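You operate a simulated robot arm through the tools that you are given. There is no shell and no other tool. Be economical: measure what you need, move in short steps, check, and stop when the job is done.

You are at the controls of a simulated two-armed robot. One attempt, no reset.

TASK
Wind the yellow lamp from the trolley to two bars, switch it on and stand it in the blue crate.
Fine: work on the bench; hold the lamp still while you wind it and while you press its button. Set down upright: wind-up lamp.

Only the result counts: the job must be done as asked and must still hold three seconds after the hand-in. Knocking over, shifting, dropping, spilling or breaking anything else fails it.

THE ROBOT
Two 7-joint arms with two-finger parallel grippers on one trunk, on a base that drives. Base frame: it is fixed to the floor where the robot stands at the start and does not move with it; the origin is under the middle of the robot, x ahead of it, y to its left, z up. Lengths are in cm, angles in rad, forces in N, time in s.
The left shoulder is at the start at [6, 14.3, 96.5], the right one opposite. With the tool pointing down near the work surface each hand reaches from about 32 to 74 cm from the robot's upright axis, wherever it stands, measured 20 degrees to its own side. Places, roughly: button of the purple wind-up lamp [50, 0, 80]; button of the teal wind-up lamp [80, 60, 130]; button of the yellow wind-up lamp [50, -20, 80]; inside of the blue crate [60, 110, 80]; top of the bench [60, 90, 80]; winding knob of the purple wind-up lamp [60, 0, 90]; winding knob of the teal wind-up lamp [90, 60, 140]; winding knob of the yellow wind-up lamp [50, -20, 90]. Payload 1.57 kg a hand.
The TCP of each hand is the grasp point between the finger pads, 3 cm short of the fingertips. In the tool frame z runs along the fingers and y along their closing line. The gripper opens to 11 cm. The fingers are 2.4 cm wide and 1.2 cm thick; the gripper's body (4.8 by 11.2 cm) begins 7.8 cm behind the TCP.
Orientation is told as [roll, pitch, yaw] about the base's x, y, z axes, in that order, counted from this pose: with the fingers straight down and closing along the base's y, the tool's x points along the base's -x, its y along +y and its z along -z.

THE INTERFACE
- The arms move only by the tool servo_tool. It takes "left_steps", "right_steps" or both (then of equal length, played together; a hand with none holds still); each is a list of rows, each an object (a shift or turn left out is 0, a gripper value left out holds the last) with "travel": the shift along the tool's x, y, z in cm, a list of three; "rot": the turn, a rotation vector about the tool's x, y, z in rad, a list of three; "fingers": the finger opening in cm, from 0 to 11. In form: [{"travel": [x, y, z], "rot": [rx, ry, rz], "fingers": fingers}, ...]. A call has 1 to 10 rows; each row is the pose to reach, as a shift and turn from the pose commanded when the call began, along the tool's axes at that moment. A row lasts 0.2 s, in which the tool goes at most 5 cm and 0.15 rad; a call with a longer step from one row to the next is refused whole, and so is a gripper value outside its range. Where a pose cannot be reached the arm comes as near as it can. A force on the tool above 40 N (or 10 N above the force at the start of the call, whichever is more), or a blocked arm, ends the call early, and 0.2 s more pass. Each finger travels about 4.5 cm/s and halts on what it meets, pressing with about 27 N; the grip force reading is that of the motor and also rises with nothing between the fingers. The clock runs only during rows and for 0.2 s after the last one: add rows that repeat a pose to give the fingers time. The reply holds the time, the measured pose of the TCP, the force on the tool along the base axes, the opening and the grip force, in the units named above and with some noise, with the torque about the TCP (base axes, N m) and any sound that the robot's microphone picked up, and new pictures: "show" is both (left out), scene, wrist or none (wrist: the cameras of the hands that moved).
- Cameras (640 x 400 px; columns grow to the right, rows downward): "scene" is now at [4.34, 2.25, 157.45]; the picture's right is [0.30, -0.95, -0.00], its down [-0.73, -0.23, -0.64] and it looks along [0.61, 0.19, -0.77] (base axes); focal length 248 px, centre (320, 200). "left" rides on the left gripper at [7, -1.6, -14.1] in its tool frame; the picture's right is [0.23, 0.97, 0.00], its down [-0.86, 0.20, -0.48] and it looks along [-0.47, 0.11, 0.88] (tool axes); focal length 222 px, centre (320, 200). "right" rides on the right gripper at [7, 1.6, -14.1] in its tool frame; the picture's right is [-0.23, 0.97, 0.00], its down [-0.86, -0.20, -0.48] and it looks along [-0.47, -0.11, 0.88] (tool axes); focal length 222 px, centre (320, 200). There is no depth. A picture from a camera that has moved, and an enlarged one, comes with that camera's place and axes in the base frame and with its lens.
- raise_lower(by): slides the trunk up (or, below 0, down) by that many cm; the arms and the scene camera ride with it, the base frame stays. It gives what a move gives, with no picture.
- base_move(legs): drives the robot by 1 to 6 legs, each [ahead, left, turn to the left] in cm, cm and rad, along the robot's own axes; the way and the turn of a leg run together, so that a leg with both is an arc; at most 150 cm and 3.142 rad a leg. The arms and the cameras ride along, it lands a little off, and it stops where it bumps. It gives what a move gives, and a new picture of the scene camera.
- head_to(pan, tilt): turns the head with the scene camera to pan (to the left, within 1.501 rad either way) and tilt (down, from -0.506 to 1.204), counted from straight ahead of the robot. It gives what a move gives, and a new picture of the scene camera.
- close_up(camera, box): a new picture of the part [left, top, right, bottom] of that camera's present view, enlarged. The clock stands still meanwhile.
- close_job(): hands the job in; it is judged then, once.

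Work in short steps. Places have to be worked out from the pictures, the camera data and where the tool is seen: move nearer, look again, correct. Check each grasp and each placing, and mend what went wrong. You have 120 turns and 260 pictures in all, those below and enlarged ones among them. Open the grippers and draw the arms clear of the work before you hand the job in, unless the task says otherwise; then end with one line.

The tools are called after "Call:" by a JSON object that holds its "method" and its "body". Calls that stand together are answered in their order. servo_tool: Moves the arms, as the interface text tells. Its arguments: {"type":"object","properties":{"left_steps":{"type":"array","items":{"type":"object","properties":{"travel":{"type":"array","items":{"type":"number"}},"rot":{"type":"array","items":{"type":"number"}},"fingers":{"type":"number"}}}},"right_steps":{"type":"array","items":{"type":"object","properties":{"travel":{"type":"array","items":{"type":"number"}},"rot":{"type":"array","items":{"type":"number"}},"fingers":{"type":"number"}}}},"show":{"type":"string","enum":["both","scene","wrist","none"]}},"required":[]} The other tools are called the same way: raise_lower (by) slides the trunk up or down; base_move (legs) drives the base; head_to (pan, tilt) turns the head that bears the scene camera; close_up (camera, box) takes an enlarged picture of a part of a camera's view; close_job () hands the job in.

At the start:

```text
time: 0.0
left_eef_pos: [51.64, 12.93, 114.05]
left_ee_rot: [0.001, -0.003, 0.001]
left_contact_force: [-0.7, 1.5, 1.2]
left_ft_torque: [-0.02, -0.01, -0.04]
left_finger_gap: 11.01
left_gripper_force: 0.0
right_eef_pos: [45.7, -21.62, 112.03]
right_ee_rot: [0.0, 0.0, 0.0]
right_contact_force: [0.3, 1.2, -0.1]
right_ft_torque: [-0.01, -0.02, 0.04]
right_finger_gap: 11.0
right_gripper_force: 0.1
trunk travel left (down, up): [-56.4, 2.6]
robot x, y, heading: [0.13, 0.35, 0.002]
head pan, tilt: [0.311, 0.878]
```

scene: 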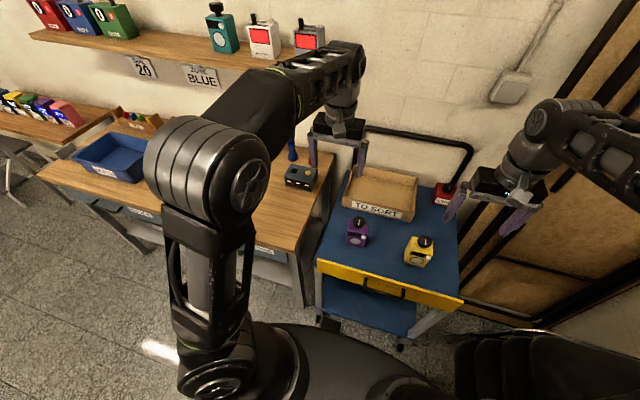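
right: 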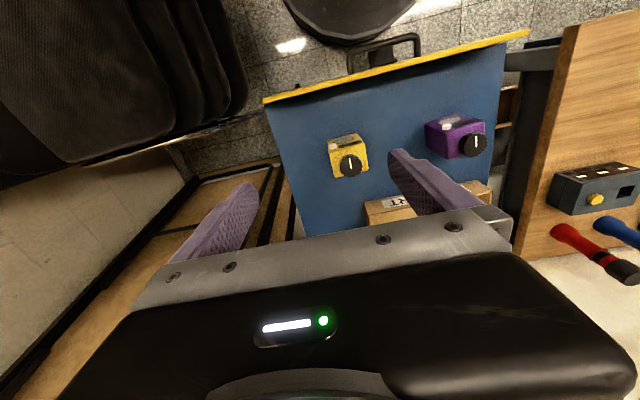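
left: 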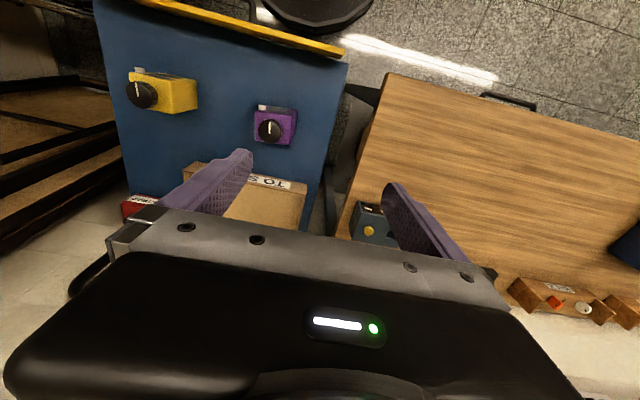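

The yellow lamp stands on the trolley at the right. I take enlarged pictures of the lamps to understand the shape.

Call:
{"method": "close_up", "body": {"camera": "scene", "box": [330, 160, 490, 300]}}

Call:
{"method": "close_up", "body": {"camera": "right", "box": [300, 100, 500, 225]}}

Call:
{"method": "close_up", "body": {"camera": "scene", "box": [0, 0, 340, 210]}}

```text
2.86 times, centred on (410, 230) of scene
camera zoom: at [4.34, 2.25, 157.45], right [0.3, -0.95, 0.0], down [-0.73, -0.23, -0.64], along [0.61, 0.19, -0.77], focal length 708 px, centre (63, 114)
```

zoom: 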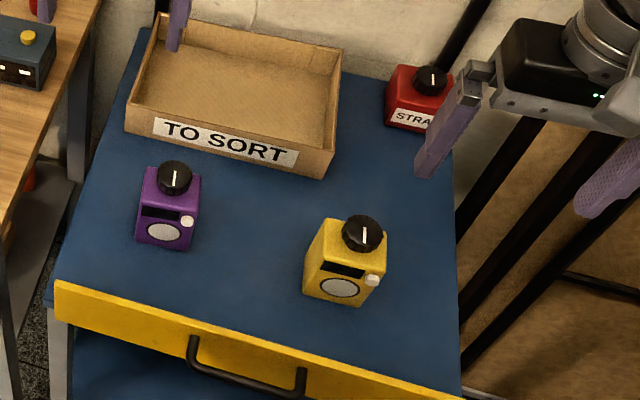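

```text
3.20 times, centred on (400, 162) of right
camera zoom: at [38.71, -20.1, 126.09], right [0.23, 0.97, 0.0], down [0.86, -0.2, 0.48], along [0.47, -0.11, -0.88], focal length 711 px, centre (64, 320)
```

zoom: 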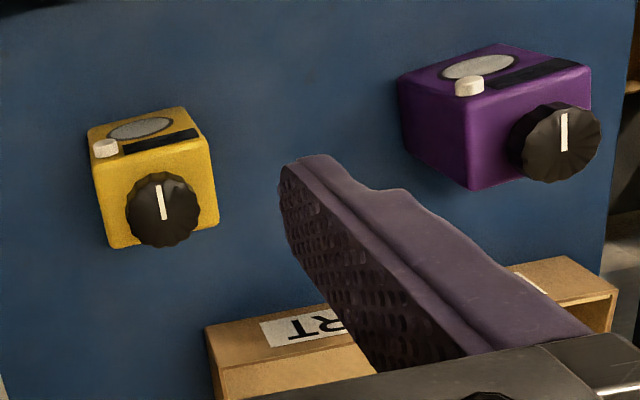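

```text
1.88 times, centred on (170, 105) of scene
camera zoom: at [4.34, 2.25, 157.45], right [0.3, -0.95, 0.0], down [-0.73, -0.23, -0.64], along [0.61, 0.19, -0.77], focal length 466 px, centre (602, 379)
```

zoom: 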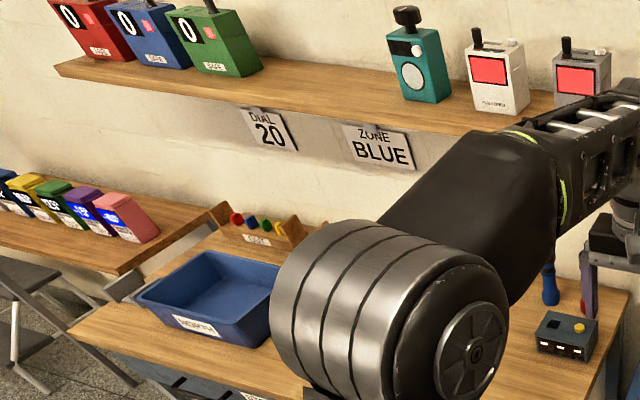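

The yellow lamp's knob sits about [53.3, -17.9, 87.5] and the lamp seems square to the base. I move the right hand above it and look again.

Call:
{"method": "servo_tool", "body": {"right_steps": [{"travel": [-4, 2, 0]}, {"travel": [-7.6, 3.75, 0]}, {"travel": [-7.6, 3.75, 4]}, {"travel": [-7.6, 3.75, 8]}, {"travel": [-7.6, 3.75, 8]}]}}

```text
time: 1.2
left_eef_pos: [51.71, 12.95, 114.0]
left_ee_rot: [0.001, -0.004, 0.0]
left_contact_force: [-0.4, -0.1, -0.9]
left_ft_torque: [-0.02, 0.0, -0.01]
left_finger_gap: 11.01
left_gripper_force: 0.0
right_eef_pos: [53.1, -17.85, 103.93]
right_ee_rot: [-0.001, 0.002, -0.001]
right_contact_force: [-0.1, 0.2, 0.6]
right_ft_torque: [-0.03, 0.02, -0.04]
right_finger_gap: 10.99
right_gripper_force: 0.0
trunk travel left (down, up): [-56.4, 2.6]
robot x, y, heading: [-0.07, 0.01, -0.0]
head pan, tilt: [0.311, 0.878]
camera scene: at [4.3, 2.24, 157.45], right [0.31, -0.95, 0.0], down [-0.73, -0.23, -0.64], along [0.61, 0.19, -0.77], focal length 248 px, centre (320, 200)
camera right: at [46.18, -16.27, 118.11], right [0.23, 0.97, 0.0], down [0.85, -0.2, 0.48], along [0.47, -0.11, -0.88], focal length 222 px, centre (320, 200)
```

scene: 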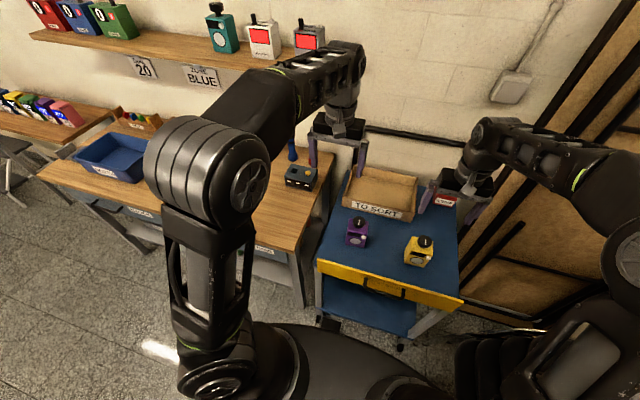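
right: 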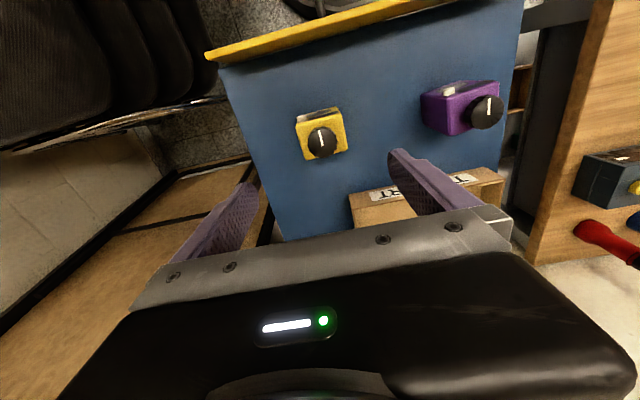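

The lamp lies straight below the right hand as computed. I enlarge it to judge body height and yaw.

Call:
{"method": "close_up", "body": {"camera": "right", "box": [272, 95, 368, 165]}}

Call:
{"method": "close_up", "body": {"camera": "scene", "box": [390, 225, 450, 275]}}

Call:
{"method": "close_up", "body": {"camera": "left", "box": [110, 50, 220, 130]}}

```text
5.71 times, centred on (320, 130) of right
camera zoom: at [46.18, -16.27, 118.11], right [0.23, 0.97, 0.0], down [0.85, -0.2, 0.48], along [0.47, -0.11, -0.88], focal length 1269 px, centre (320, 600)
```

zoom: 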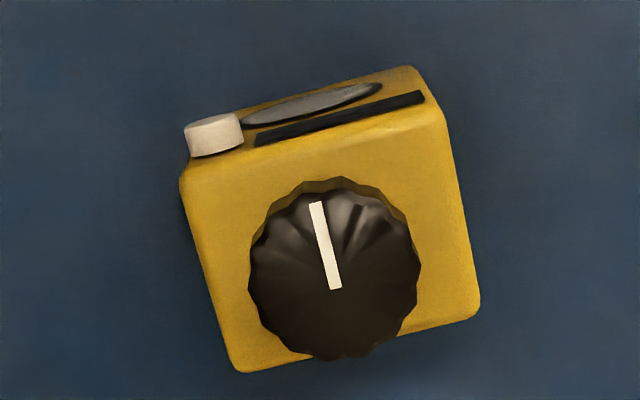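

```text
8.00 times, centred on (420, 250) of scene
camera zoom: at [4.3, 2.24, 157.45], right [0.31, -0.95, 0.0], down [-0.73, -0.23, -0.64], along [0.61, 0.19, -0.77], focal length 1981 px, centre (-480, -200)
```

zoom: 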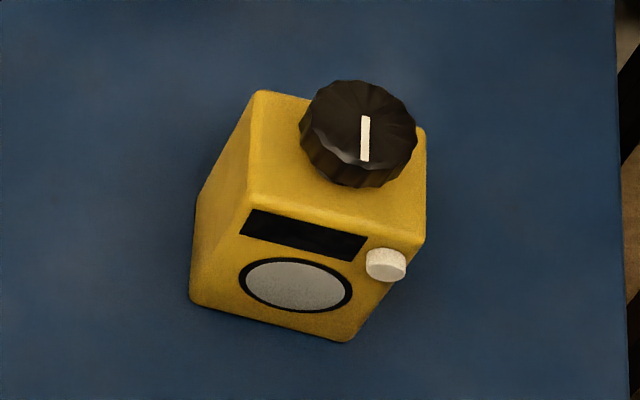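

```text
5.00 times, centred on (165, 90) of left
camera zoom: at [44.47, 11.35, 128.15], right [-0.23, 0.97, 0.0], down [0.85, 0.2, 0.48], along [0.47, 0.11, -0.88], focal length 1111 px, centre (1095, 750)
```

zoom: 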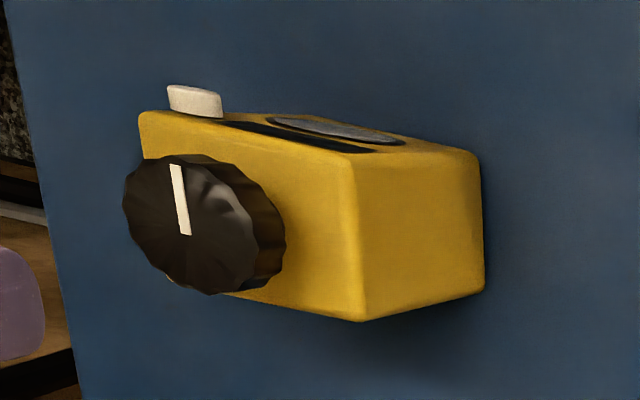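

Body about 7 wide (y), about 5.5 deep, z from about 74 to 82.7, knob top about 87.3, yaw about 0. I descend with the fingers astride its sides to TCP z about 81.

Call:
{"method": "servo_tool", "body": {"right_steps": [{"travel": [-0.9, -0.25, 4]}, {"travel": [-0.9, -0.25, 8]}, {"travel": [-0.9, -0.25, 12]}, {"travel": [-0.9, -0.25, 16]}, {"travel": [-0.9, -0.25, 19]}, {"travel": [-0.9, -0.25, 19]}]}}

Call:
{"method": "close_up", "body": {"camera": "scene", "box": [360, 170, 500, 280]}}

```text
time: 2.6
left_eef_pos: [51.55, 12.94, 114.03]
left_ee_rot: [0.001, -0.003, 0.0]
left_contact_force: [-0.2, 1.2, 0.3]
left_ft_torque: [-0.03, 0.01, 0.01]
left_finger_gap: 10.99
left_gripper_force: 0.0
right_eef_pos: [54.39, -18.25, 84.89]
right_ee_rot: [0.001, 0.0, 0.001]
right_contact_force: [0.1, -0.7, 0.5]
right_ft_torque: [-0.02, -0.02, 0.04]
right_finger_gap: 11.0
right_gripper_force: 0.0
trunk travel left (down, up): [-56.4, 2.6]
robot x, y, heading: [-0.04, -0.09, -0.001]
head pan, tilt: [0.311, 0.878]
camera scene: at [4.31, 2.25, 157.45], right [0.3, -0.95, 0.0], down [-0.73, -0.23, -0.64], along [0.61, 0.19, -0.77], focal length 248 px, centre (320, 200)
camera right: at [47.37, -16.66, 98.89], right [0.23, 0.97, 0.0], down [0.85, -0.2, 0.48], along [0.47, -0.11, -0.88], focal length 222 px, centre (320, 200)
```

scene: 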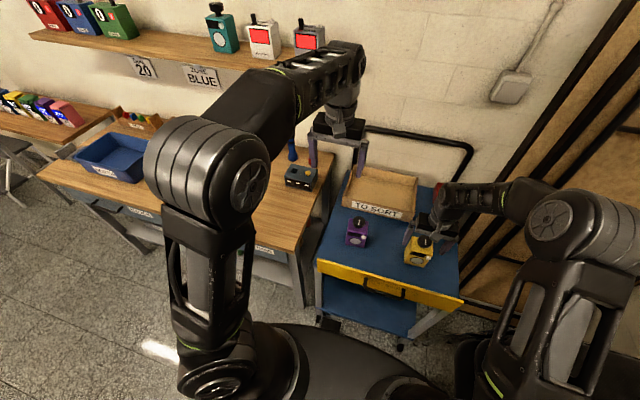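
right: 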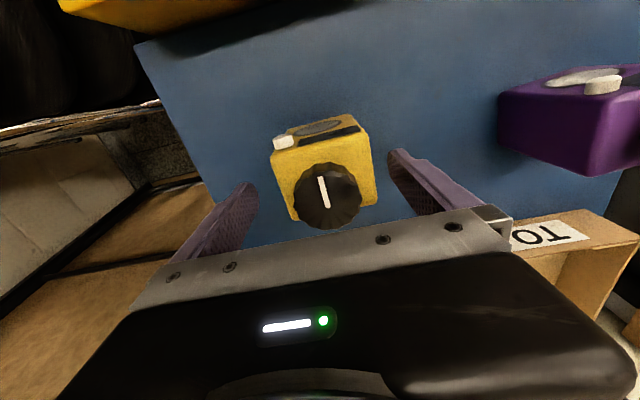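

```text
3.64 times, centred on (430, 225) of scene
camera zoom: at [4.31, 2.25, 157.45], right [0.3, -0.95, 0.0], down [-0.73, -0.23, -0.64], along [0.61, 0.19, -0.77], focal length 901 px, centre (-80, 109)
```

zoom: 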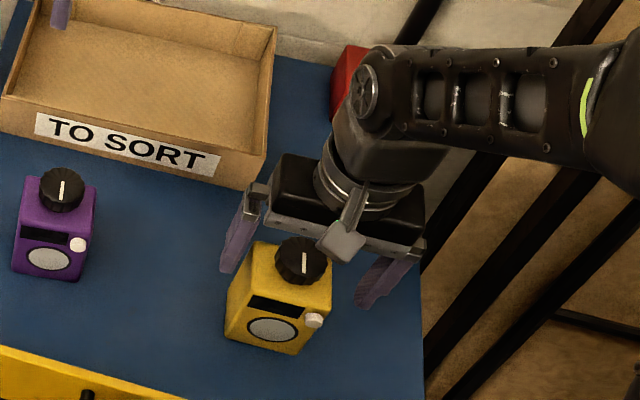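

Re-triangulating gives the knob at [53.2, -17.8, 87.5]. I shift back 0.9, down 3.7, and close.

Call:
{"method": "servo_tool", "body": {"right_steps": [{"travel": [0.9, 0.35, 0]}, {"travel": [0.9, 0.35, 3.7]}, {"travel": [0.9, 0.35, 3.7]}, {"travel": [0.9, 0.35, 3.7], "fingers": 6}, {"travel": [0.9, 0.35, 3.7], "fingers": 6}, {"travel": [0.9, 0.35, 3.7], "fingers": 6}, {"travel": [0.9, 0.35, 3.7], "fingers": 4}, {"travel": [0.9, 0.35, 3.7], "fingers": 4}, {"travel": [0.9, 0.35, 3.7], "fingers": 4}]}}

Call:
{"method": "close_up", "body": {"camera": "scene", "box": [360, 170, 500, 280]}}

```text
time: 4.6
left_eef_pos: [51.64, 12.93, 114.18]
left_ee_rot: [0.001, -0.001, 0.0]
left_contact_force: [0.0, -1.2, -0.3]
left_ft_torque: [0.02, -0.03, 0.03]
left_finger_gap: 11.02
left_gripper_force: 0.0
right_eef_pos: [53.18, -17.85, 81.27]
right_ee_rot: [-0.001, 0.0, -0.001]
right_contact_force: [0.4, 0.7, 0.0]
right_ft_torque: [0.01, 0.03, -0.01]
right_finger_gap: 7.18
right_gripper_force: 26.9
trunk travel left (down, up): [-56.4, 2.6]
robot x, y, heading: [0.23, 0.2, -0.001]
head pan, tilt: [0.311, 0.878]
camera scene: at [4.35, 2.25, 157.45], right [0.3, -0.95, 0.0], down [-0.73, -0.23, -0.64], along [0.61, 0.19, -0.77], focal length 248 px, centre (320, 200)
camera right: at [46.24, -16.28, 95.27], right [0.23, 0.97, 0.0], down [0.86, -0.2, 0.48], along [0.47, -0.11, -0.88], focal length 222 px, centre (320, 200)
```

scene: 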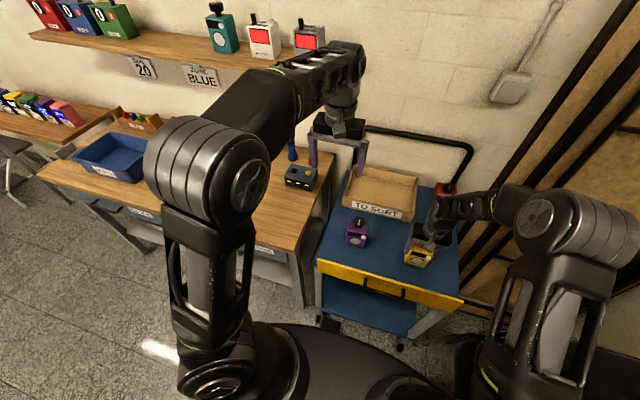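
right: 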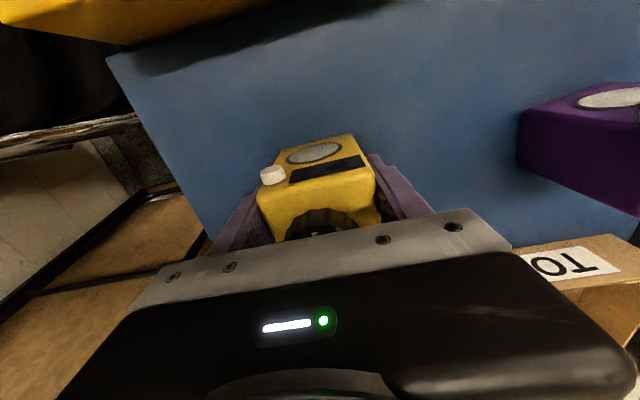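

```text
3.64 times, centred on (430, 225) of scene
camera zoom: at [4.35, 2.25, 157.45], right [0.3, -0.95, 0.0], down [-0.73, -0.23, -0.64], along [0.61, 0.19, -0.77], focal length 901 px, centre (-80, 109)
```

zoom: 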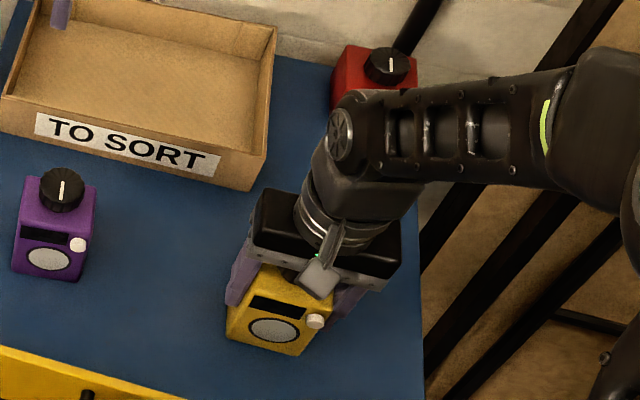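

Gripped with a gap of 7.18 cm. I lift straight up by 22.

Call:
{"method": "servo_tool", "body": {"right_steps": [{"travel": [0, 0, -2]}, {"travel": [0, 0, -5]}, {"travel": [0, 0, -9]}, {"travel": [0, 0, -13]}, {"travel": [0, 0, -18]}, {"travel": [0, 0, -22]}, {"travel": [0, 0, -22]}]}}

```text
time: 6.2
left_eef_pos: [51.55, 12.87, 114.03]
left_ee_rot: [0.0, -0.003, 0.0]
left_contact_force: [0.1, 0.3, 0.3]
left_ft_torque: [0.0, -0.01, 0.01]
left_finger_gap: 11.0
left_gripper_force: 0.1
right_eef_pos: [53.28, -17.86, 103.42]
right_ee_rot: [0.001, -0.001, -0.001]
right_contact_force: [0.2, -0.3, -1.2]
right_ft_torque: [-0.01, 0.0, 0.0]
right_finger_gap: 7.14
right_gripper_force: 27.1
trunk travel left (down, up): [-56.4, 2.6]
robot x, y, heading: [0.0, -0.03, 0.0]
head pan, tilt: [0.311, 0.878]
camera scene: at [4.37, 2.24, 157.45], right [0.3, -0.95, 0.0], down [-0.73, -0.23, -0.64], along [0.61, 0.19, -0.77], focal length 248 px, centre (320, 200)
camera right: at [46.39, -16.33, 117.38], right [0.23, 0.97, 0.0], down [0.86, -0.2, 0.48], along [0.47, -0.11, -0.88], focal length 222 px, centre (320, 200)
```

scene: 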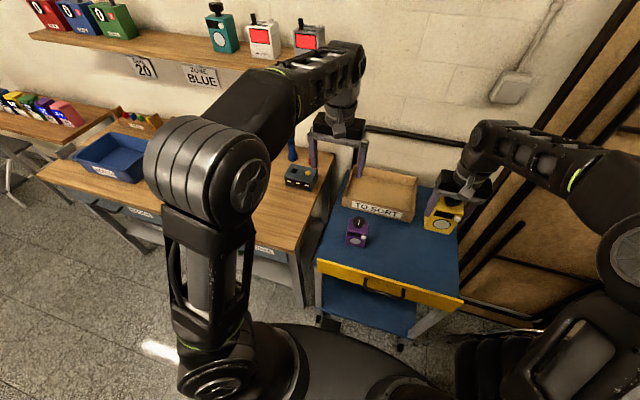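
right: 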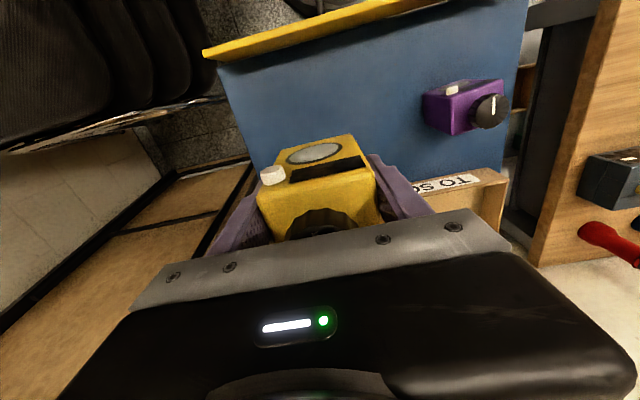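

The lamp is lifted clear. I drive left 65 cm so that the bench is in front.

Call:
{"method": "base_move", "body": {"legs": [[0, 65, 0]]}}

Call:
{"method": "head_to", "body": {"pan": 0.0, "tilt": 0.9}}

```text
time: 9.8
left_eef_pos: [51.65, 77.1, 114.02]
left_ee_rot: [-0.001, -0.004, 0.0]
left_contact_force: [-0.1, 0.9, -0.6]
left_ft_torque: [-0.02, -0.01, 0.03]
left_finger_gap: 10.99
left_gripper_force: 0.0
right_eef_pos: [53.3, 46.25, 103.3]
right_ee_rot: [0.0, 0.0, 0.0]
right_contact_force: [-0.2, 0.0, -0.3]
right_ft_torque: [-0.01, 0.01, 0.03]
right_finger_gap: 7.17
right_gripper_force: 27.3
trunk travel left (down, up): [-56.4, 2.6]
robot x, y, heading: [-0.38, 63.88, 0.002]
head pan, tilt: [0.311, 0.878]
camera scene: at [4.36, 66.36, 157.45], right [0.3, -0.95, 0.0], down [-0.73, -0.23, -0.64], along [0.61, 0.19, -0.77], focal length 248 px, centre (320, 200)
```

scene: 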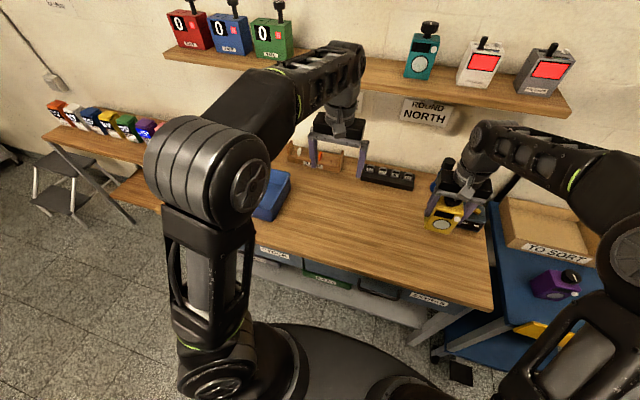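

```text
time: 10.6
left_eef_pos: [51.7, 77.05, 114.1]
left_ee_rot: [0.0, -0.004, 0.0]
left_contact_force: [-0.3, 0.9, 0.3]
left_ft_torque: [-0.02, 0.01, 0.01]
left_finger_gap: 10.99
left_gripper_force: 0.1
right_eef_pos: [53.28, 46.2, 103.21]
right_ee_rot: [0.0, 0.0, 0.001]
right_contact_force: [-0.8, -0.2, -1.0]
right_ft_torque: [0.05, -0.01, 0.03]
right_finger_gap: 7.16
right_gripper_force: 27.3
trunk travel left (down, up): [-56.4, 2.6]
robot x, y, heading: [-0.02, 64.31, -0.002]
head pan, tilt: [0.0, 0.901]
camera scene: at [4.61, 63.97, 157.28], right [0.0, -1.0, 0.0], down [-0.78, 0.0, -0.62], along [0.62, 0.0, -0.78], focal length 248 px, centre (320, 200)
```

scene: 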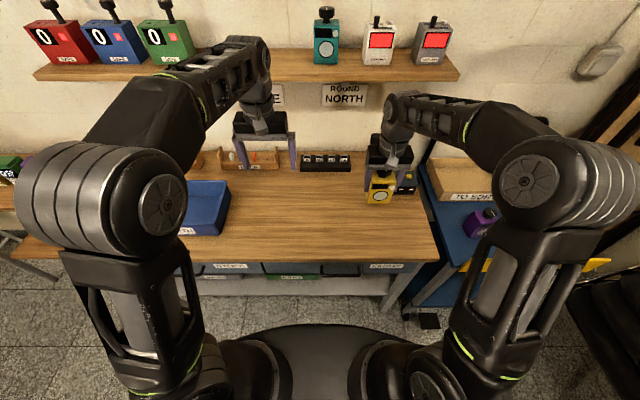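

Bench top looks to be at about z 74–75. I bring the lamp over free bench in front, yaw it -0.6, and lower to just above.

Call:
{"method": "servo_tool", "body": {"right_steps": [{"travel": [0, 3, 0], "rot": [0, 0, 0.15]}, {"travel": [0, 6, 0], "rot": [0, 0, 0.3]}, {"travel": [0, 10, 0], "rot": [0, 0, 0.45]}, {"travel": [0, 10, 4], "rot": [0, 0, 0.6]}, {"travel": [0, 10, 8], "rot": [0, 0, 0.6]}, {"travel": [0, 10, 12], "rot": [0, 0, 0.6]}, {"travel": [0, 10, 16], "rot": [0, 0, 0.6]}, {"travel": [0, 10, 19], "rot": [0, 0, 0.6]}, {"travel": [0, 10, 19], "rot": [0, 0, 0.6]}]}}

Call:
{"method": "close_up", "body": {"camera": "scene", "box": [280, 140, 440, 240]}}

```text
time: 12.4
left_eef_pos: [51.54, 77.01, 114.1]
left_ee_rot: [-0.001, -0.005, 0.003]
left_contact_force: [0.4, 0.8, 0.2]
left_ft_torque: [-0.04, 0.01, -0.01]
left_finger_gap: 10.98
left_gripper_force: 0.0
right_eef_pos: [53.5, 56.37, 85.33]
right_ee_rot: [0.008, -0.006, -0.602]
right_contact_force: [-11.2, -1.4, 30.5]
right_ft_torque: [-1.38, 0.78, -0.4]
right_finger_gap: 7.2
right_gripper_force: 26.5
trunk travel left (down, up): [-56.4, 2.6]
robot x, y, heading: [0.1, 64.02, 0.001]
head pan, tilt: [0.0, 0.901]
stopped in row 9 (right hand): the force on the tool passed its limit (the readings are from after the stop); the commanded pose is now the measured one
camera scene: at [4.29, 63.98, 157.34], right [0.0, -1.0, 0.0], down [-0.78, 0.0, -0.62], along [0.62, 0.0, -0.78], focal length 248 px, centre (320, 200)
camera right: at [48.64, 61.55, 99.35], right [0.74, 0.67, 0.01], down [0.59, -0.65, 0.48], along [0.33, -0.35, -0.88], focal length 222 px, centre (320, 200)
```

scene: 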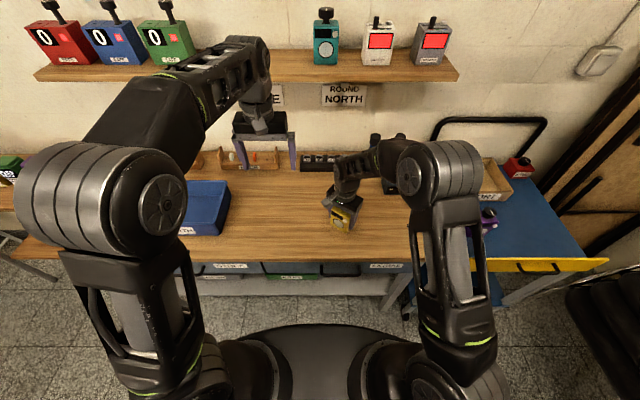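
right: 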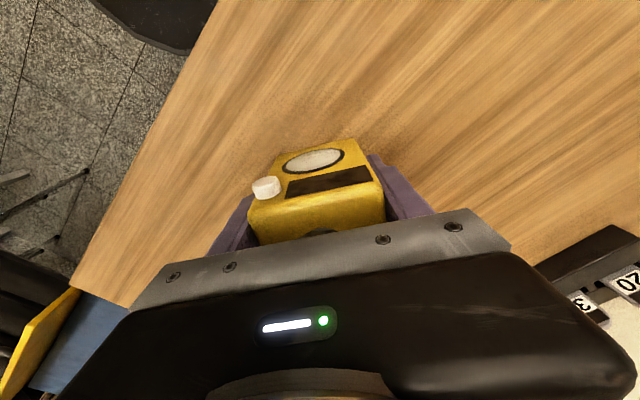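

```text
4.00 times, centred on (360, 190) of scene
camera zoom: at [4.29, 63.98, 157.34], right [0.0, -1.0, 0.0], down [-0.78, 0.0, -0.62], along [0.62, 0.0, -0.78], focal length 991 px, centre (160, 240)
```

zoom: 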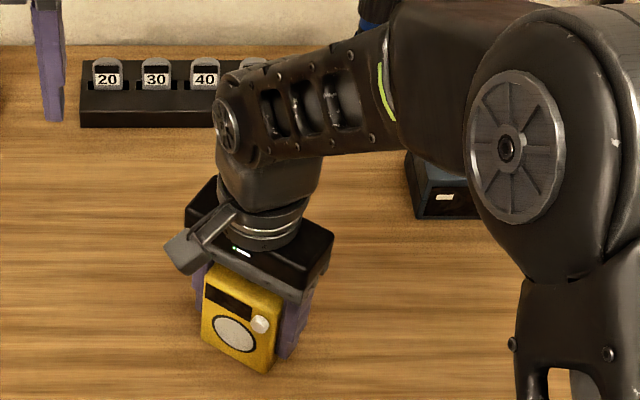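

The lamp is resting on the bench (bench is higher than judged, about 78), with up-force 30 N. I ease up slightly and open the fingers.

Call:
{"method": "servo_tool", "body": {"right_steps": [{"travel": [0, 0, -0.3]}, {"travel": [0, 0, -0.3]}]}}

Call:
{"method": "close_up", "body": {"camera": "scene", "box": [310, 170, 400, 240]}}

```text
time: 13.0
left_eef_pos: [51.38, 77.11, 114.21]
left_ee_rot: [0.0, -0.005, 0.0]
left_contact_force: [-1.0, 0.0, 0.8]
left_ft_torque: [-0.01, -0.02, 0.02]
left_finger_gap: 11.03
left_gripper_force: 0.2
right_eef_pos: [53.59, 56.38, 85.38]
right_ee_rot: [0.009, -0.007, -0.601]
right_contact_force: [-6.5, 0.0, 16.3]
right_ft_torque: [-0.8, 0.34, -0.32]
right_finger_gap: 7.15
right_gripper_force: 27.4
trunk travel left (down, up): [-56.4, 2.6]
robot x, y, heading: [-0.01, 64.01, 0.0]
head pan, tilt: [0.0, 0.901]
camera scene: at [4.37, 64.0, 157.28], right [0.0, -1.0, 0.0], down [-0.78, 0.0, -0.62], along [0.62, 0.0, -0.78], focal length 248 px, centre (320, 200)
camera right: at [48.68, 61.54, 99.35], right [0.74, 0.67, 0.01], down [0.59, -0.65, 0.48], along [0.33, -0.35, -0.88], focal length 222 px, centre (320, 200)
```

scene: 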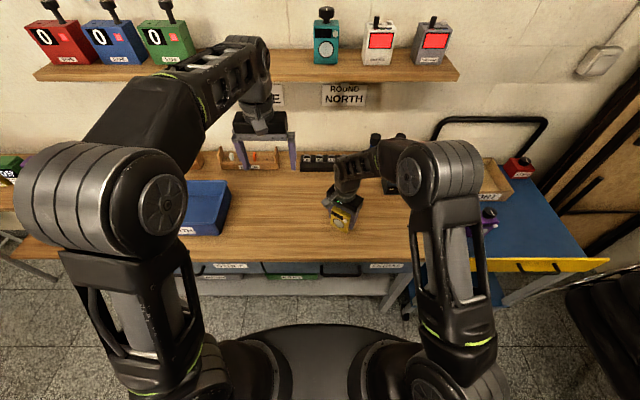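
right: 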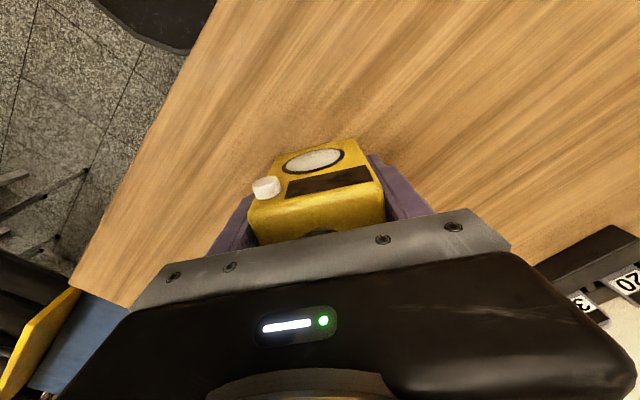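

```text
5.71 times, centred on (355, 205) of scene
camera zoom: at [4.37, 64.0, 157.28], right [0.0, -1.0, 0.0], down [-0.78, 0.0, -0.62], along [0.62, 0.0, -0.78], focal length 1415 px, centre (120, 171)
```

zoom: 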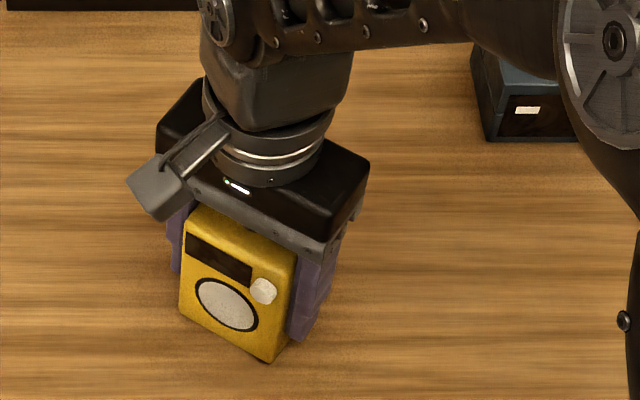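

Force has halved. I ease a little more, then open.

Call:
{"method": "servo_tool", "body": {"right_steps": [{"travel": [0, 0, -0.3]}, {"travel": [0, 0, -0.3], "fingers": 8}, {"travel": [0, 0, -0.3], "fingers": 9}, {"travel": [0, 0, -0.3], "fingers": 11}, {"travel": [0, 0, -0.3], "fingers": 11}, {"travel": [0, 0, -3], "fingers": 11}, {"travel": [0, 0, -7], "fingers": 11}, {"travel": [0, 0, -11], "fingers": 11}, {"travel": [0, 0, -15], "fingers": 11}, {"travel": [0, 0, -15], "fingers": 11}]}}

Call:
{"method": "close_up", "body": {"camera": "scene", "box": [310, 170, 400, 240]}}

Call:
{"method": "close_up", "body": {"camera": "right", "box": [240, 80, 400, 200]}}

```text
time: 15.2
left_eef_pos: [51.57, 76.96, 114.03]
left_ee_rot: [0.0, -0.003, 0.0]
left_contact_force: [0.0, -0.5, 0.8]
left_ft_torque: [-0.02, 0.0, -0.04]
left_finger_gap: 11.0
left_gripper_force: 0.0
right_eef_pos: [53.69, 56.24, 100.26]
right_ee_rot: [0.006, -0.007, -0.603]
right_contact_force: [-0.2, 0.9, -0.7]
right_ft_torque: [0.03, 0.01, 0.02]
right_finger_gap: 10.96
right_gripper_force: 0.1
trunk travel left (down, up): [-56.4, 2.6]
robot x, y, heading: [0.17, 64.33, 0.002]
head pan, tilt: [0.0, 0.901]
camera scene: at [4.63, 63.96, 157.28], right [0.0, -1.0, 0.0], down [-0.78, 0.0, -0.62], along [0.62, 0.0, -0.78], focal length 248 px, centre (320, 200)
camera right: at [48.83, 61.46, 114.23], right [0.74, 0.67, 0.01], down [0.59, -0.65, 0.48], along [0.33, -0.35, -0.88], focal length 222 px, centre (320, 200)
```

scene: 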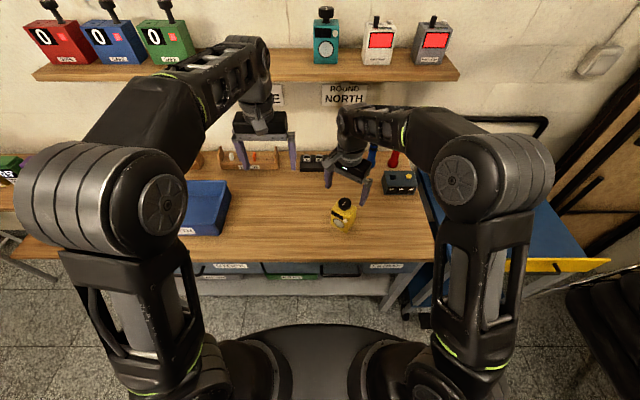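
right: 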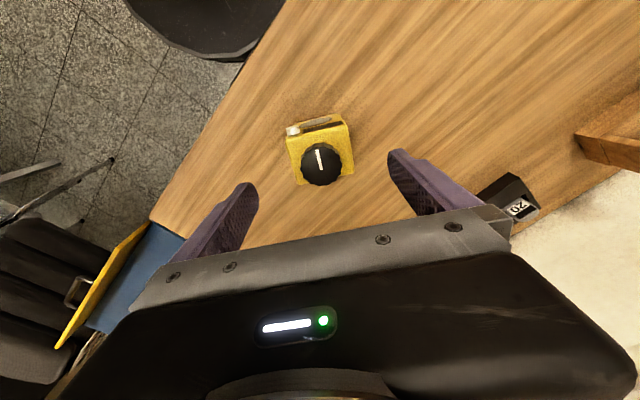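

```text
5.71 times, centred on (355, 205) of scene
camera zoom: at [4.63, 63.96, 157.28], right [0.0, -1.0, 0.0], down [-0.78, 0.0, -0.62], along [0.62, 0.0, -0.78], focal length 1415 px, centre (120, 171)
```

zoom: 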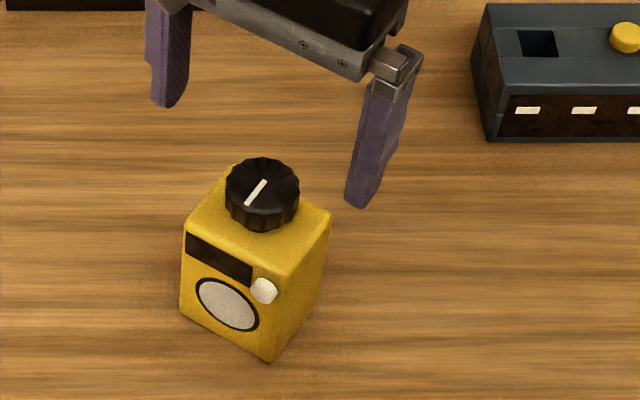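

```text
3.33 times, centred on (320, 140) of right
camera zoom: at [48.83, 61.46, 114.23], right [0.74, 0.67, 0.01], down [0.59, -0.65, 0.48], along [0.33, -0.35, -0.88], focal length 740 px, centre (320, 400)
```

zoom: 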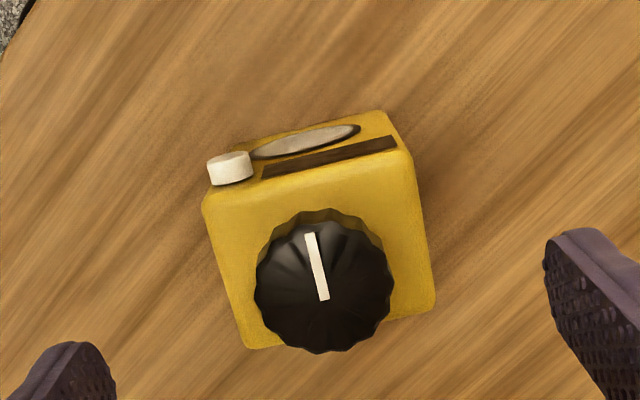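

The lamp stands upright, knob top about [54.4, 55.8, 92]. For holding low while leaving the button free, I'd rather have the left hand hold it from lamp-left with the front turned to robot-right, so I regrasp and yaw it by +1.4.

Call:
{"method": "servo_tool", "body": {"right_steps": [{"travel": [-0.6, 0, 5]}, {"travel": [-0.6, 0, 10]}, {"travel": [-0.6, 0, 14.4]}, {"travel": [-0.6, 0, 14.4], "fingers": 8}, {"travel": [-0.6, 0, 14.4], "fingers": 6}, {"travel": [-0.6, 0, 14.4], "fingers": 5}, {"travel": [-0.6, 0, 14.4], "fingers": 5}, {"travel": [-0.6, 0, 12.4], "fingers": 5}, {"travel": [-0.6, 0, 10.4], "fingers": 5}, {"travel": [-0.6, 0, 10.4], "fingers": 5}]}}

```text
refused: row 1 steps farther than a row can; nothing moved
```

Row one was slightly over 5 cm; I trim it.

Call:
{"method": "servo_tool", "body": {"right_steps": [{"travel": [-0.6, 0, 4.8]}, {"travel": [-0.6, 0, 9.6]}, {"travel": [-0.6, 0, 14.4]}, {"travel": [-0.6, 0, 14.4], "fingers": 8}, {"travel": [-0.6, 0, 14.4], "fingers": 6}, {"travel": [-0.6, 0, 14.4], "fingers": 5}, {"travel": [-0.6, 0, 14.4], "fingers": 5}, {"travel": [-0.6, 0, 12.4], "fingers": 5}, {"travel": [-0.6, 0, 10.4], "fingers": 5}, {"travel": [-0.6, 0, 10.4], "fingers": 5}]}}

```text
time: 17.4
left_eef_pos: [51.63, 77.0, 113.93]
left_ee_rot: [0.001, -0.004, -0.001]
left_contact_force: [0.9, 0.2, -0.6]
left_ft_torque: [0.0, 0.06, 0.01]
left_finger_gap: 10.99
left_gripper_force: 0.0
right_eef_pos: [54.24, 55.96, 89.94]
right_ee_rot: [0.008, -0.005, -0.6]
right_contact_force: [0.5, 0.0, -1.5]
right_ft_torque: [0.01, 0.02, 0.03]
right_finger_gap: 7.19
right_gripper_force: 27.1
trunk travel left (down, up): [-56.4, 2.6]
robot x, y, heading: [-0.34, 63.79, 0.002]
head pan, tilt: [0.0, 0.901]
camera scene: at [4.63, 63.95, 157.28], right [0.0, -1.0, 0.0], down [-0.78, 0.0, -0.62], along [0.62, 0.0, -0.78], focal length 248 px, centre (320, 200)
camera right: at [49.31, 61.22, 103.92], right [0.74, 0.67, 0.01], down [0.59, -0.65, 0.48], along [0.33, -0.35, -0.88], focal length 222 px, centre (320, 200)
```

scene: 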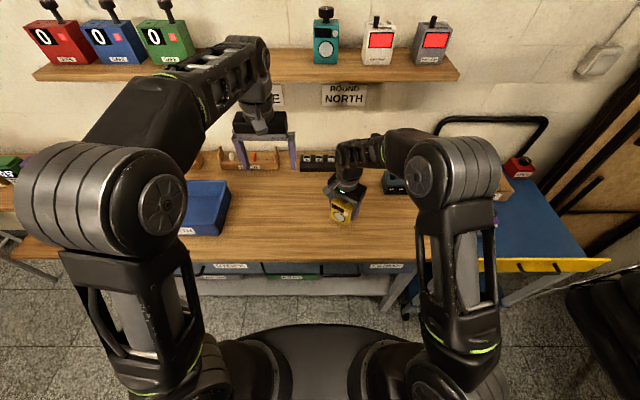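
right: 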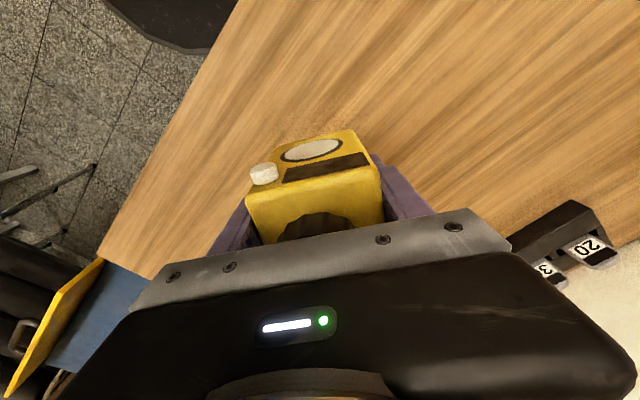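

Gripped and lifted. Now turn by +1.4 while shifting it to about [52.7, 62].

Call:
{"method": "servo_tool", "body": {"right_steps": [{"travel": [0.5, 0.4, 0], "rot": [0, 0, -0.14]}, {"travel": [1, 0.8, 0], "rot": [0, 0, -0.28]}, {"travel": [1.5, 1.2, 0], "rot": [0, 0, -0.42]}, {"travel": [2, 1.6, 0], "rot": [0, 0, -0.56]}, {"travel": [2.5, 2, 0], "rot": [0, 0, -0.7]}, {"travel": [3, 2.5, 0], "rot": [0, 0, -0.84]}, {"travel": [3.5, 3, 0], "rot": [0, 0, -0.98]}, {"travel": [4, 3.5, 0], "rot": [0, 0, -1.12]}, {"travel": [4.6, 4.1, 0], "rot": [0, 0, -1.26]}, {"travel": [4.6, 4.1, 0], "rot": [0, 0, -1.4]}]}}

```text
time: 19.6
left_eef_pos: [51.57, 77.09, 113.93]
left_ee_rot: [0.0, -0.005, 0.001]
left_contact_force: [-0.5, -0.6, 0.9]
left_ft_torque: [-0.01, 0.02, -0.02]
left_finger_gap: 11.02
left_gripper_force: 0.0
right_eef_pos: [52.59, 61.96, 89.86]
right_ee_rot: [-0.005, -0.009, 0.801]
right_contact_force: [0.2, 1.1, -1.1]
right_ft_torque: [0.0, -0.04, 0.01]
right_finger_gap: 7.19
right_gripper_force: 27.1
trunk travel left (down, up): [-56.4, 2.6]
robot x, y, heading: [-0.04, 63.92, -0.002]
head pan, tilt: [0.0, 0.901]
camera scene: at [4.62, 63.94, 157.28], right [0.0, -1.0, 0.0], down [-0.78, 0.0, -0.62], along [0.62, 0.0, -0.78], focal length 248 px, centre (320, 200)
camera right: at [46.55, 58.04, 103.87], right [-0.54, 0.84, 0.0], down [0.73, 0.47, 0.49], along [0.41, 0.26, -0.87], focal length 222 px, centre (320, 200)
```

scene: 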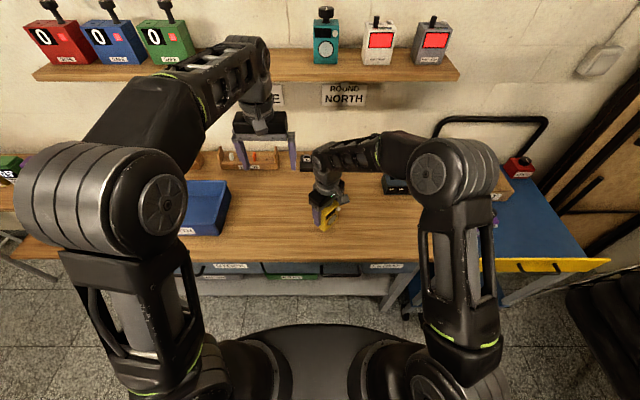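
right: 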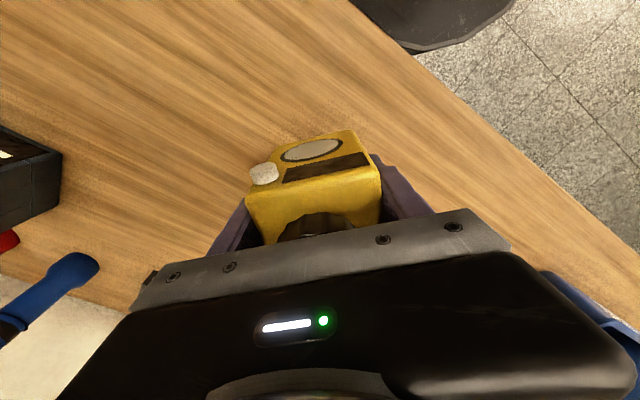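

Lower 3.9, release, raise and look.

Call:
{"method": "servo_tool", "body": {"right_steps": [{"travel": [0, 0, 2.5]}, {"travel": [0, 0, 3.8]}, {"travel": [0, 0, 3.8], "fingers": 8.5}, {"travel": [0, 0, 3.8], "fingers": 11}, {"travel": [0, 0, 3.8], "fingers": 11}, {"travel": [0, 0, 0], "fingers": 11}, {"travel": [0, 0, -4], "fingers": 11}, {"travel": [0, 0, -8.5], "fingers": 11}, {"travel": [0, 0, -13], "fingers": 11}, {"travel": [0, 0, -13], "fingers": 11}]}}

Call:
{"method": "close_up", "body": {"camera": "scene", "box": [280, 170, 370, 240]}}

Call:
{"method": "close_up", "body": {"camera": "right", "box": [240, 80, 400, 200]}}

```text
time: 21.8
left_eef_pos: [51.76, 76.99, 113.89]
left_ee_rot: [-0.002, -0.004, -0.001]
left_contact_force: [1.2, -0.1, -1.5]
left_ft_torque: [0.01, 0.04, 0.0]
left_finger_gap: 11.0
left_gripper_force: 0.0
right_eef_pos: [52.47, 61.97, 103.0]
right_ee_rot: [-0.005, -0.009, 0.799]
right_contact_force: [0.2, -0.6, 0.9]
right_ft_torque: [0.01, 0.01, -0.04]
right_finger_gap: 10.99
right_gripper_force: 0.1
trunk travel left (down, up): [-56.4, 2.6]
robot x, y, heading: [0.1, 63.97, 0.002]
head pan, tilt: [0.0, 0.901]
camera scene: at [4.63, 63.96, 157.28], right [0.0, -1.0, 0.0], down [-0.78, 0.0, -0.62], along [0.62, 0.0, -0.78], focal length 248 px, centre (320, 200)
camera right: at [46.33, 58.08, 116.93], right [-0.54, 0.84, 0.0], down [0.73, 0.47, 0.49], along [0.41, 0.26, -0.87], focal length 222 px, centre (320, 200)
```

scene: 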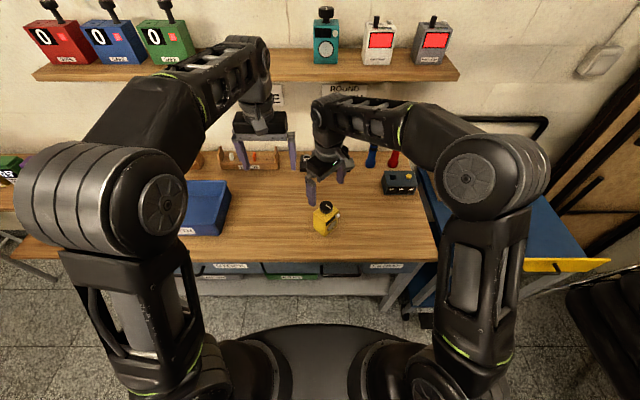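
right: 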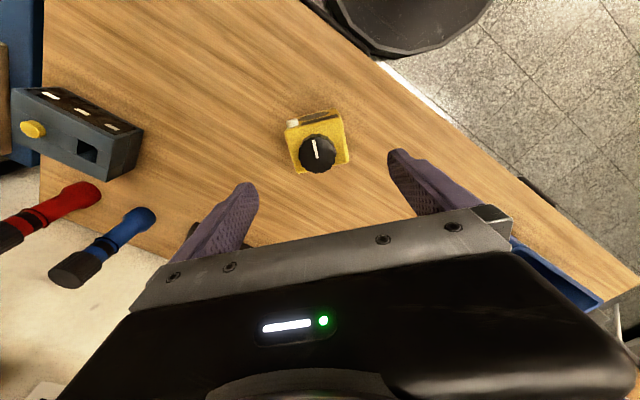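

```text
5.71 times, centred on (325, 205) of scene
camera zoom: at [4.63, 63.96, 157.28], right [0.0, -1.0, 0.0], down [-0.78, 0.0, -0.62], along [0.62, 0.0, -0.78], focal length 1415 px, centre (291, 171)
```

zoom: 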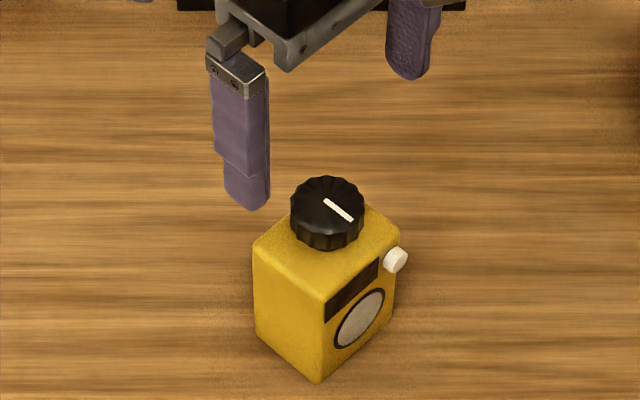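

```text
3.33 times, centred on (320, 140) of right
camera zoom: at [46.33, 58.08, 116.93], right [-0.54, 0.84, 0.0], down [0.73, 0.47, 0.49], along [0.41, 0.26, -0.87], focal length 740 px, centre (320, 400)
```

zoom: 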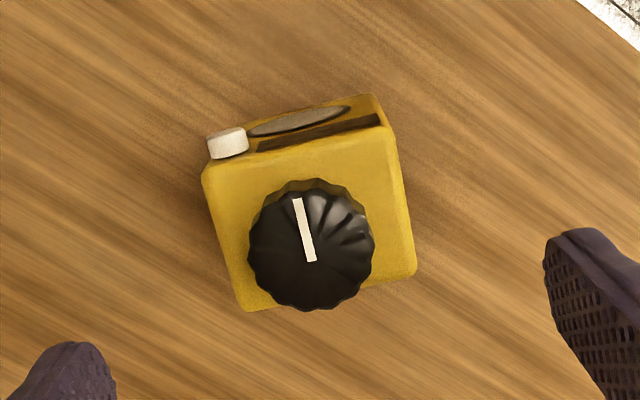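

The lamp is at about [53.0, 61.9] with yaw 0.8 and its front to the right. I withdraw the right hand and yaw the left hand by -0.77 for a slanted approach from the lamp's left side.

Call:
{"method": "servo_tool", "body": {"right_steps": [{"travel": [3.5, -3.4, 0]}, {"travel": [7, -6.8, 0]}, {"travel": [10.5, -10.2, 0]}, {"travel": [14, -13.6, 0]}, {"travel": [17, -16.5, 0]}, {"travel": [17, -16.5, 0]}], "left_steps": [{"travel": [1, 0, 0], "rot": [0, 0, 0.13]}, {"travel": [2, 0, 0], "rot": [0, 0, 0.26]}, {"travel": [3, 0, 0], "rot": [0, 0, 0.39]}, {"travel": [4, 0, 0], "rot": [0, 0, 0.52]}, {"travel": [5, 0, 0], "rot": [0, 0, 0.65]}, {"travel": [6, 0, 0], "rot": [0, 0, 0.77]}], "show": "none"}}

```text
time: 23.2
left_eef_pos: [45.57, 77.13, 113.87]
left_ee_rot: [0.002, -0.004, -0.774]
left_contact_force: [0.2, -0.5, 0.2]
left_ft_torque: [-0.01, 0.01, -0.01]
left_finger_gap: 10.98
left_gripper_force: 0.0
right_eef_pos: [52.3, 38.23, 102.62]
right_ee_rot: [-0.006, -0.008, 0.8]
right_contact_force: [-0.2, 0.6, 0.1]
right_ft_torque: [0.0, 0.03, 0.01]
right_finger_gap: 10.98
right_gripper_force: 0.1
trunk travel left (down, up): [-56.4, 2.6]
robot x, y, heading: [-0.2, 64.13, -0.001]
head pan, tilt: [0.0, 0.901]
```

Now tilt the left hand towards the lamp and bring it to a standoff.

Call:
{"method": "servo_tool", "body": {"left_steps": [{"travel": [-1, -1, 2], "rot": [0, -0.14, 0]}, {"travel": [-2, -2, 4], "rot": [0, -0.28, 0]}, {"travel": [-3, -3, 6], "rot": [0, -0.42, 0]}, {"travel": [-4, -4, 9], "rot": [0, -0.56, 0]}, {"travel": [-5, -5, 12], "rot": [0, -0.7, 0]}, {"travel": [-5.8, -5.7, 15], "rot": [0, -0.84, 0]}, {"travel": [-5.8, -5.7, 17], "rot": [0, -0.92, 0]}, {"travel": [-5.8, -5.7, 17], "rot": [0, -0.92, 0]}]}}

Call:
{"method": "close_up", "body": {"camera": "scene", "box": [200, 120, 400, 260]}}

```text
time: 25.0
left_eef_pos: [45.75, 68.94, 96.96]
left_ee_rot: [0.006, -0.921, -0.775]
left_contact_force: [0.3, 0.1, -0.3]
left_ft_torque: [-0.06, 0.07, -0.01]
left_finger_gap: 10.99
left_gripper_force: 0.1
left hand out of reach, approached as far as the arm can: row 6, 7
right_eef_pos: [52.36, 38.21, 102.59]
right_ee_rot: [-0.006, -0.01, 0.799]
right_contact_force: [-0.1, 0.2, 0.6]
right_ft_torque: [-0.04, -0.02, -0.02]
right_finger_gap: 11.01
right_gripper_force: 0.0
trunk travel left (down, up): [-56.4, 2.6]
robot x, y, heading: [0.13, 64.18, -0.005]
head pan, tilt: [0.0, 0.901]
camera scene: at [4.58, 63.99, 157.28], right [0.0, -1.0, 0.0], down [-0.78, 0.0, -0.62], along [0.62, 0.0, -0.78], focal length 248 px, centre (320, 200)
camera left: at [33.39, 78.64, 99.85], right [0.58, 0.79, -0.18], down [0.23, 0.05, 0.97], along [0.78, -0.61, -0.16], focal length 222 px, centre (320, 200)
```

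scene: 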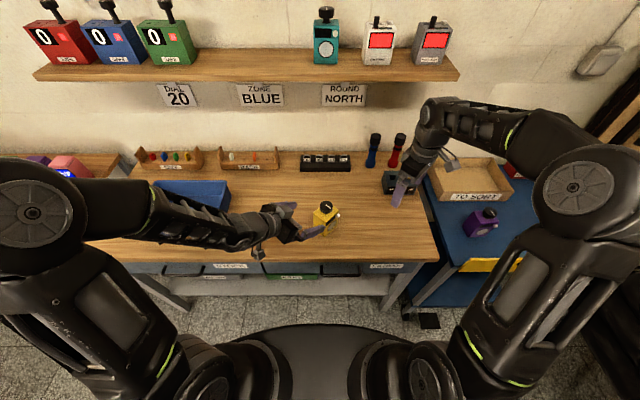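
left: 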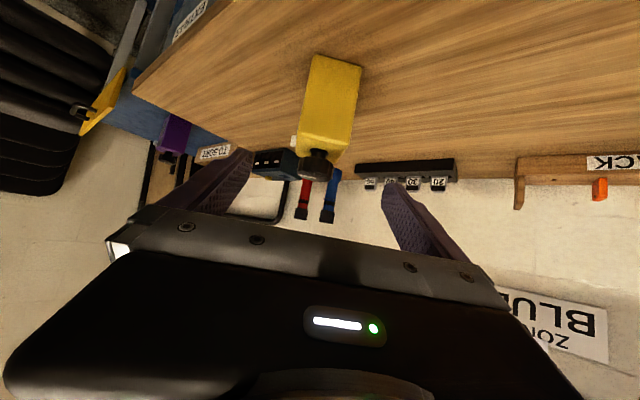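

```text
2.86 times, centred on (300, 190) of scene
camera zoom: at [4.58, 63.99, 157.28], right [0.0, -1.0, 0.0], down [-0.78, 0.0, -0.62], along [0.62, 0.0, -0.78], focal length 708 px, centre (377, 229)
```

zoom: 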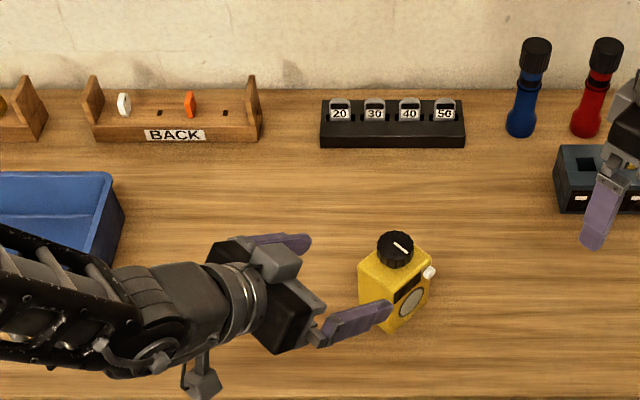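

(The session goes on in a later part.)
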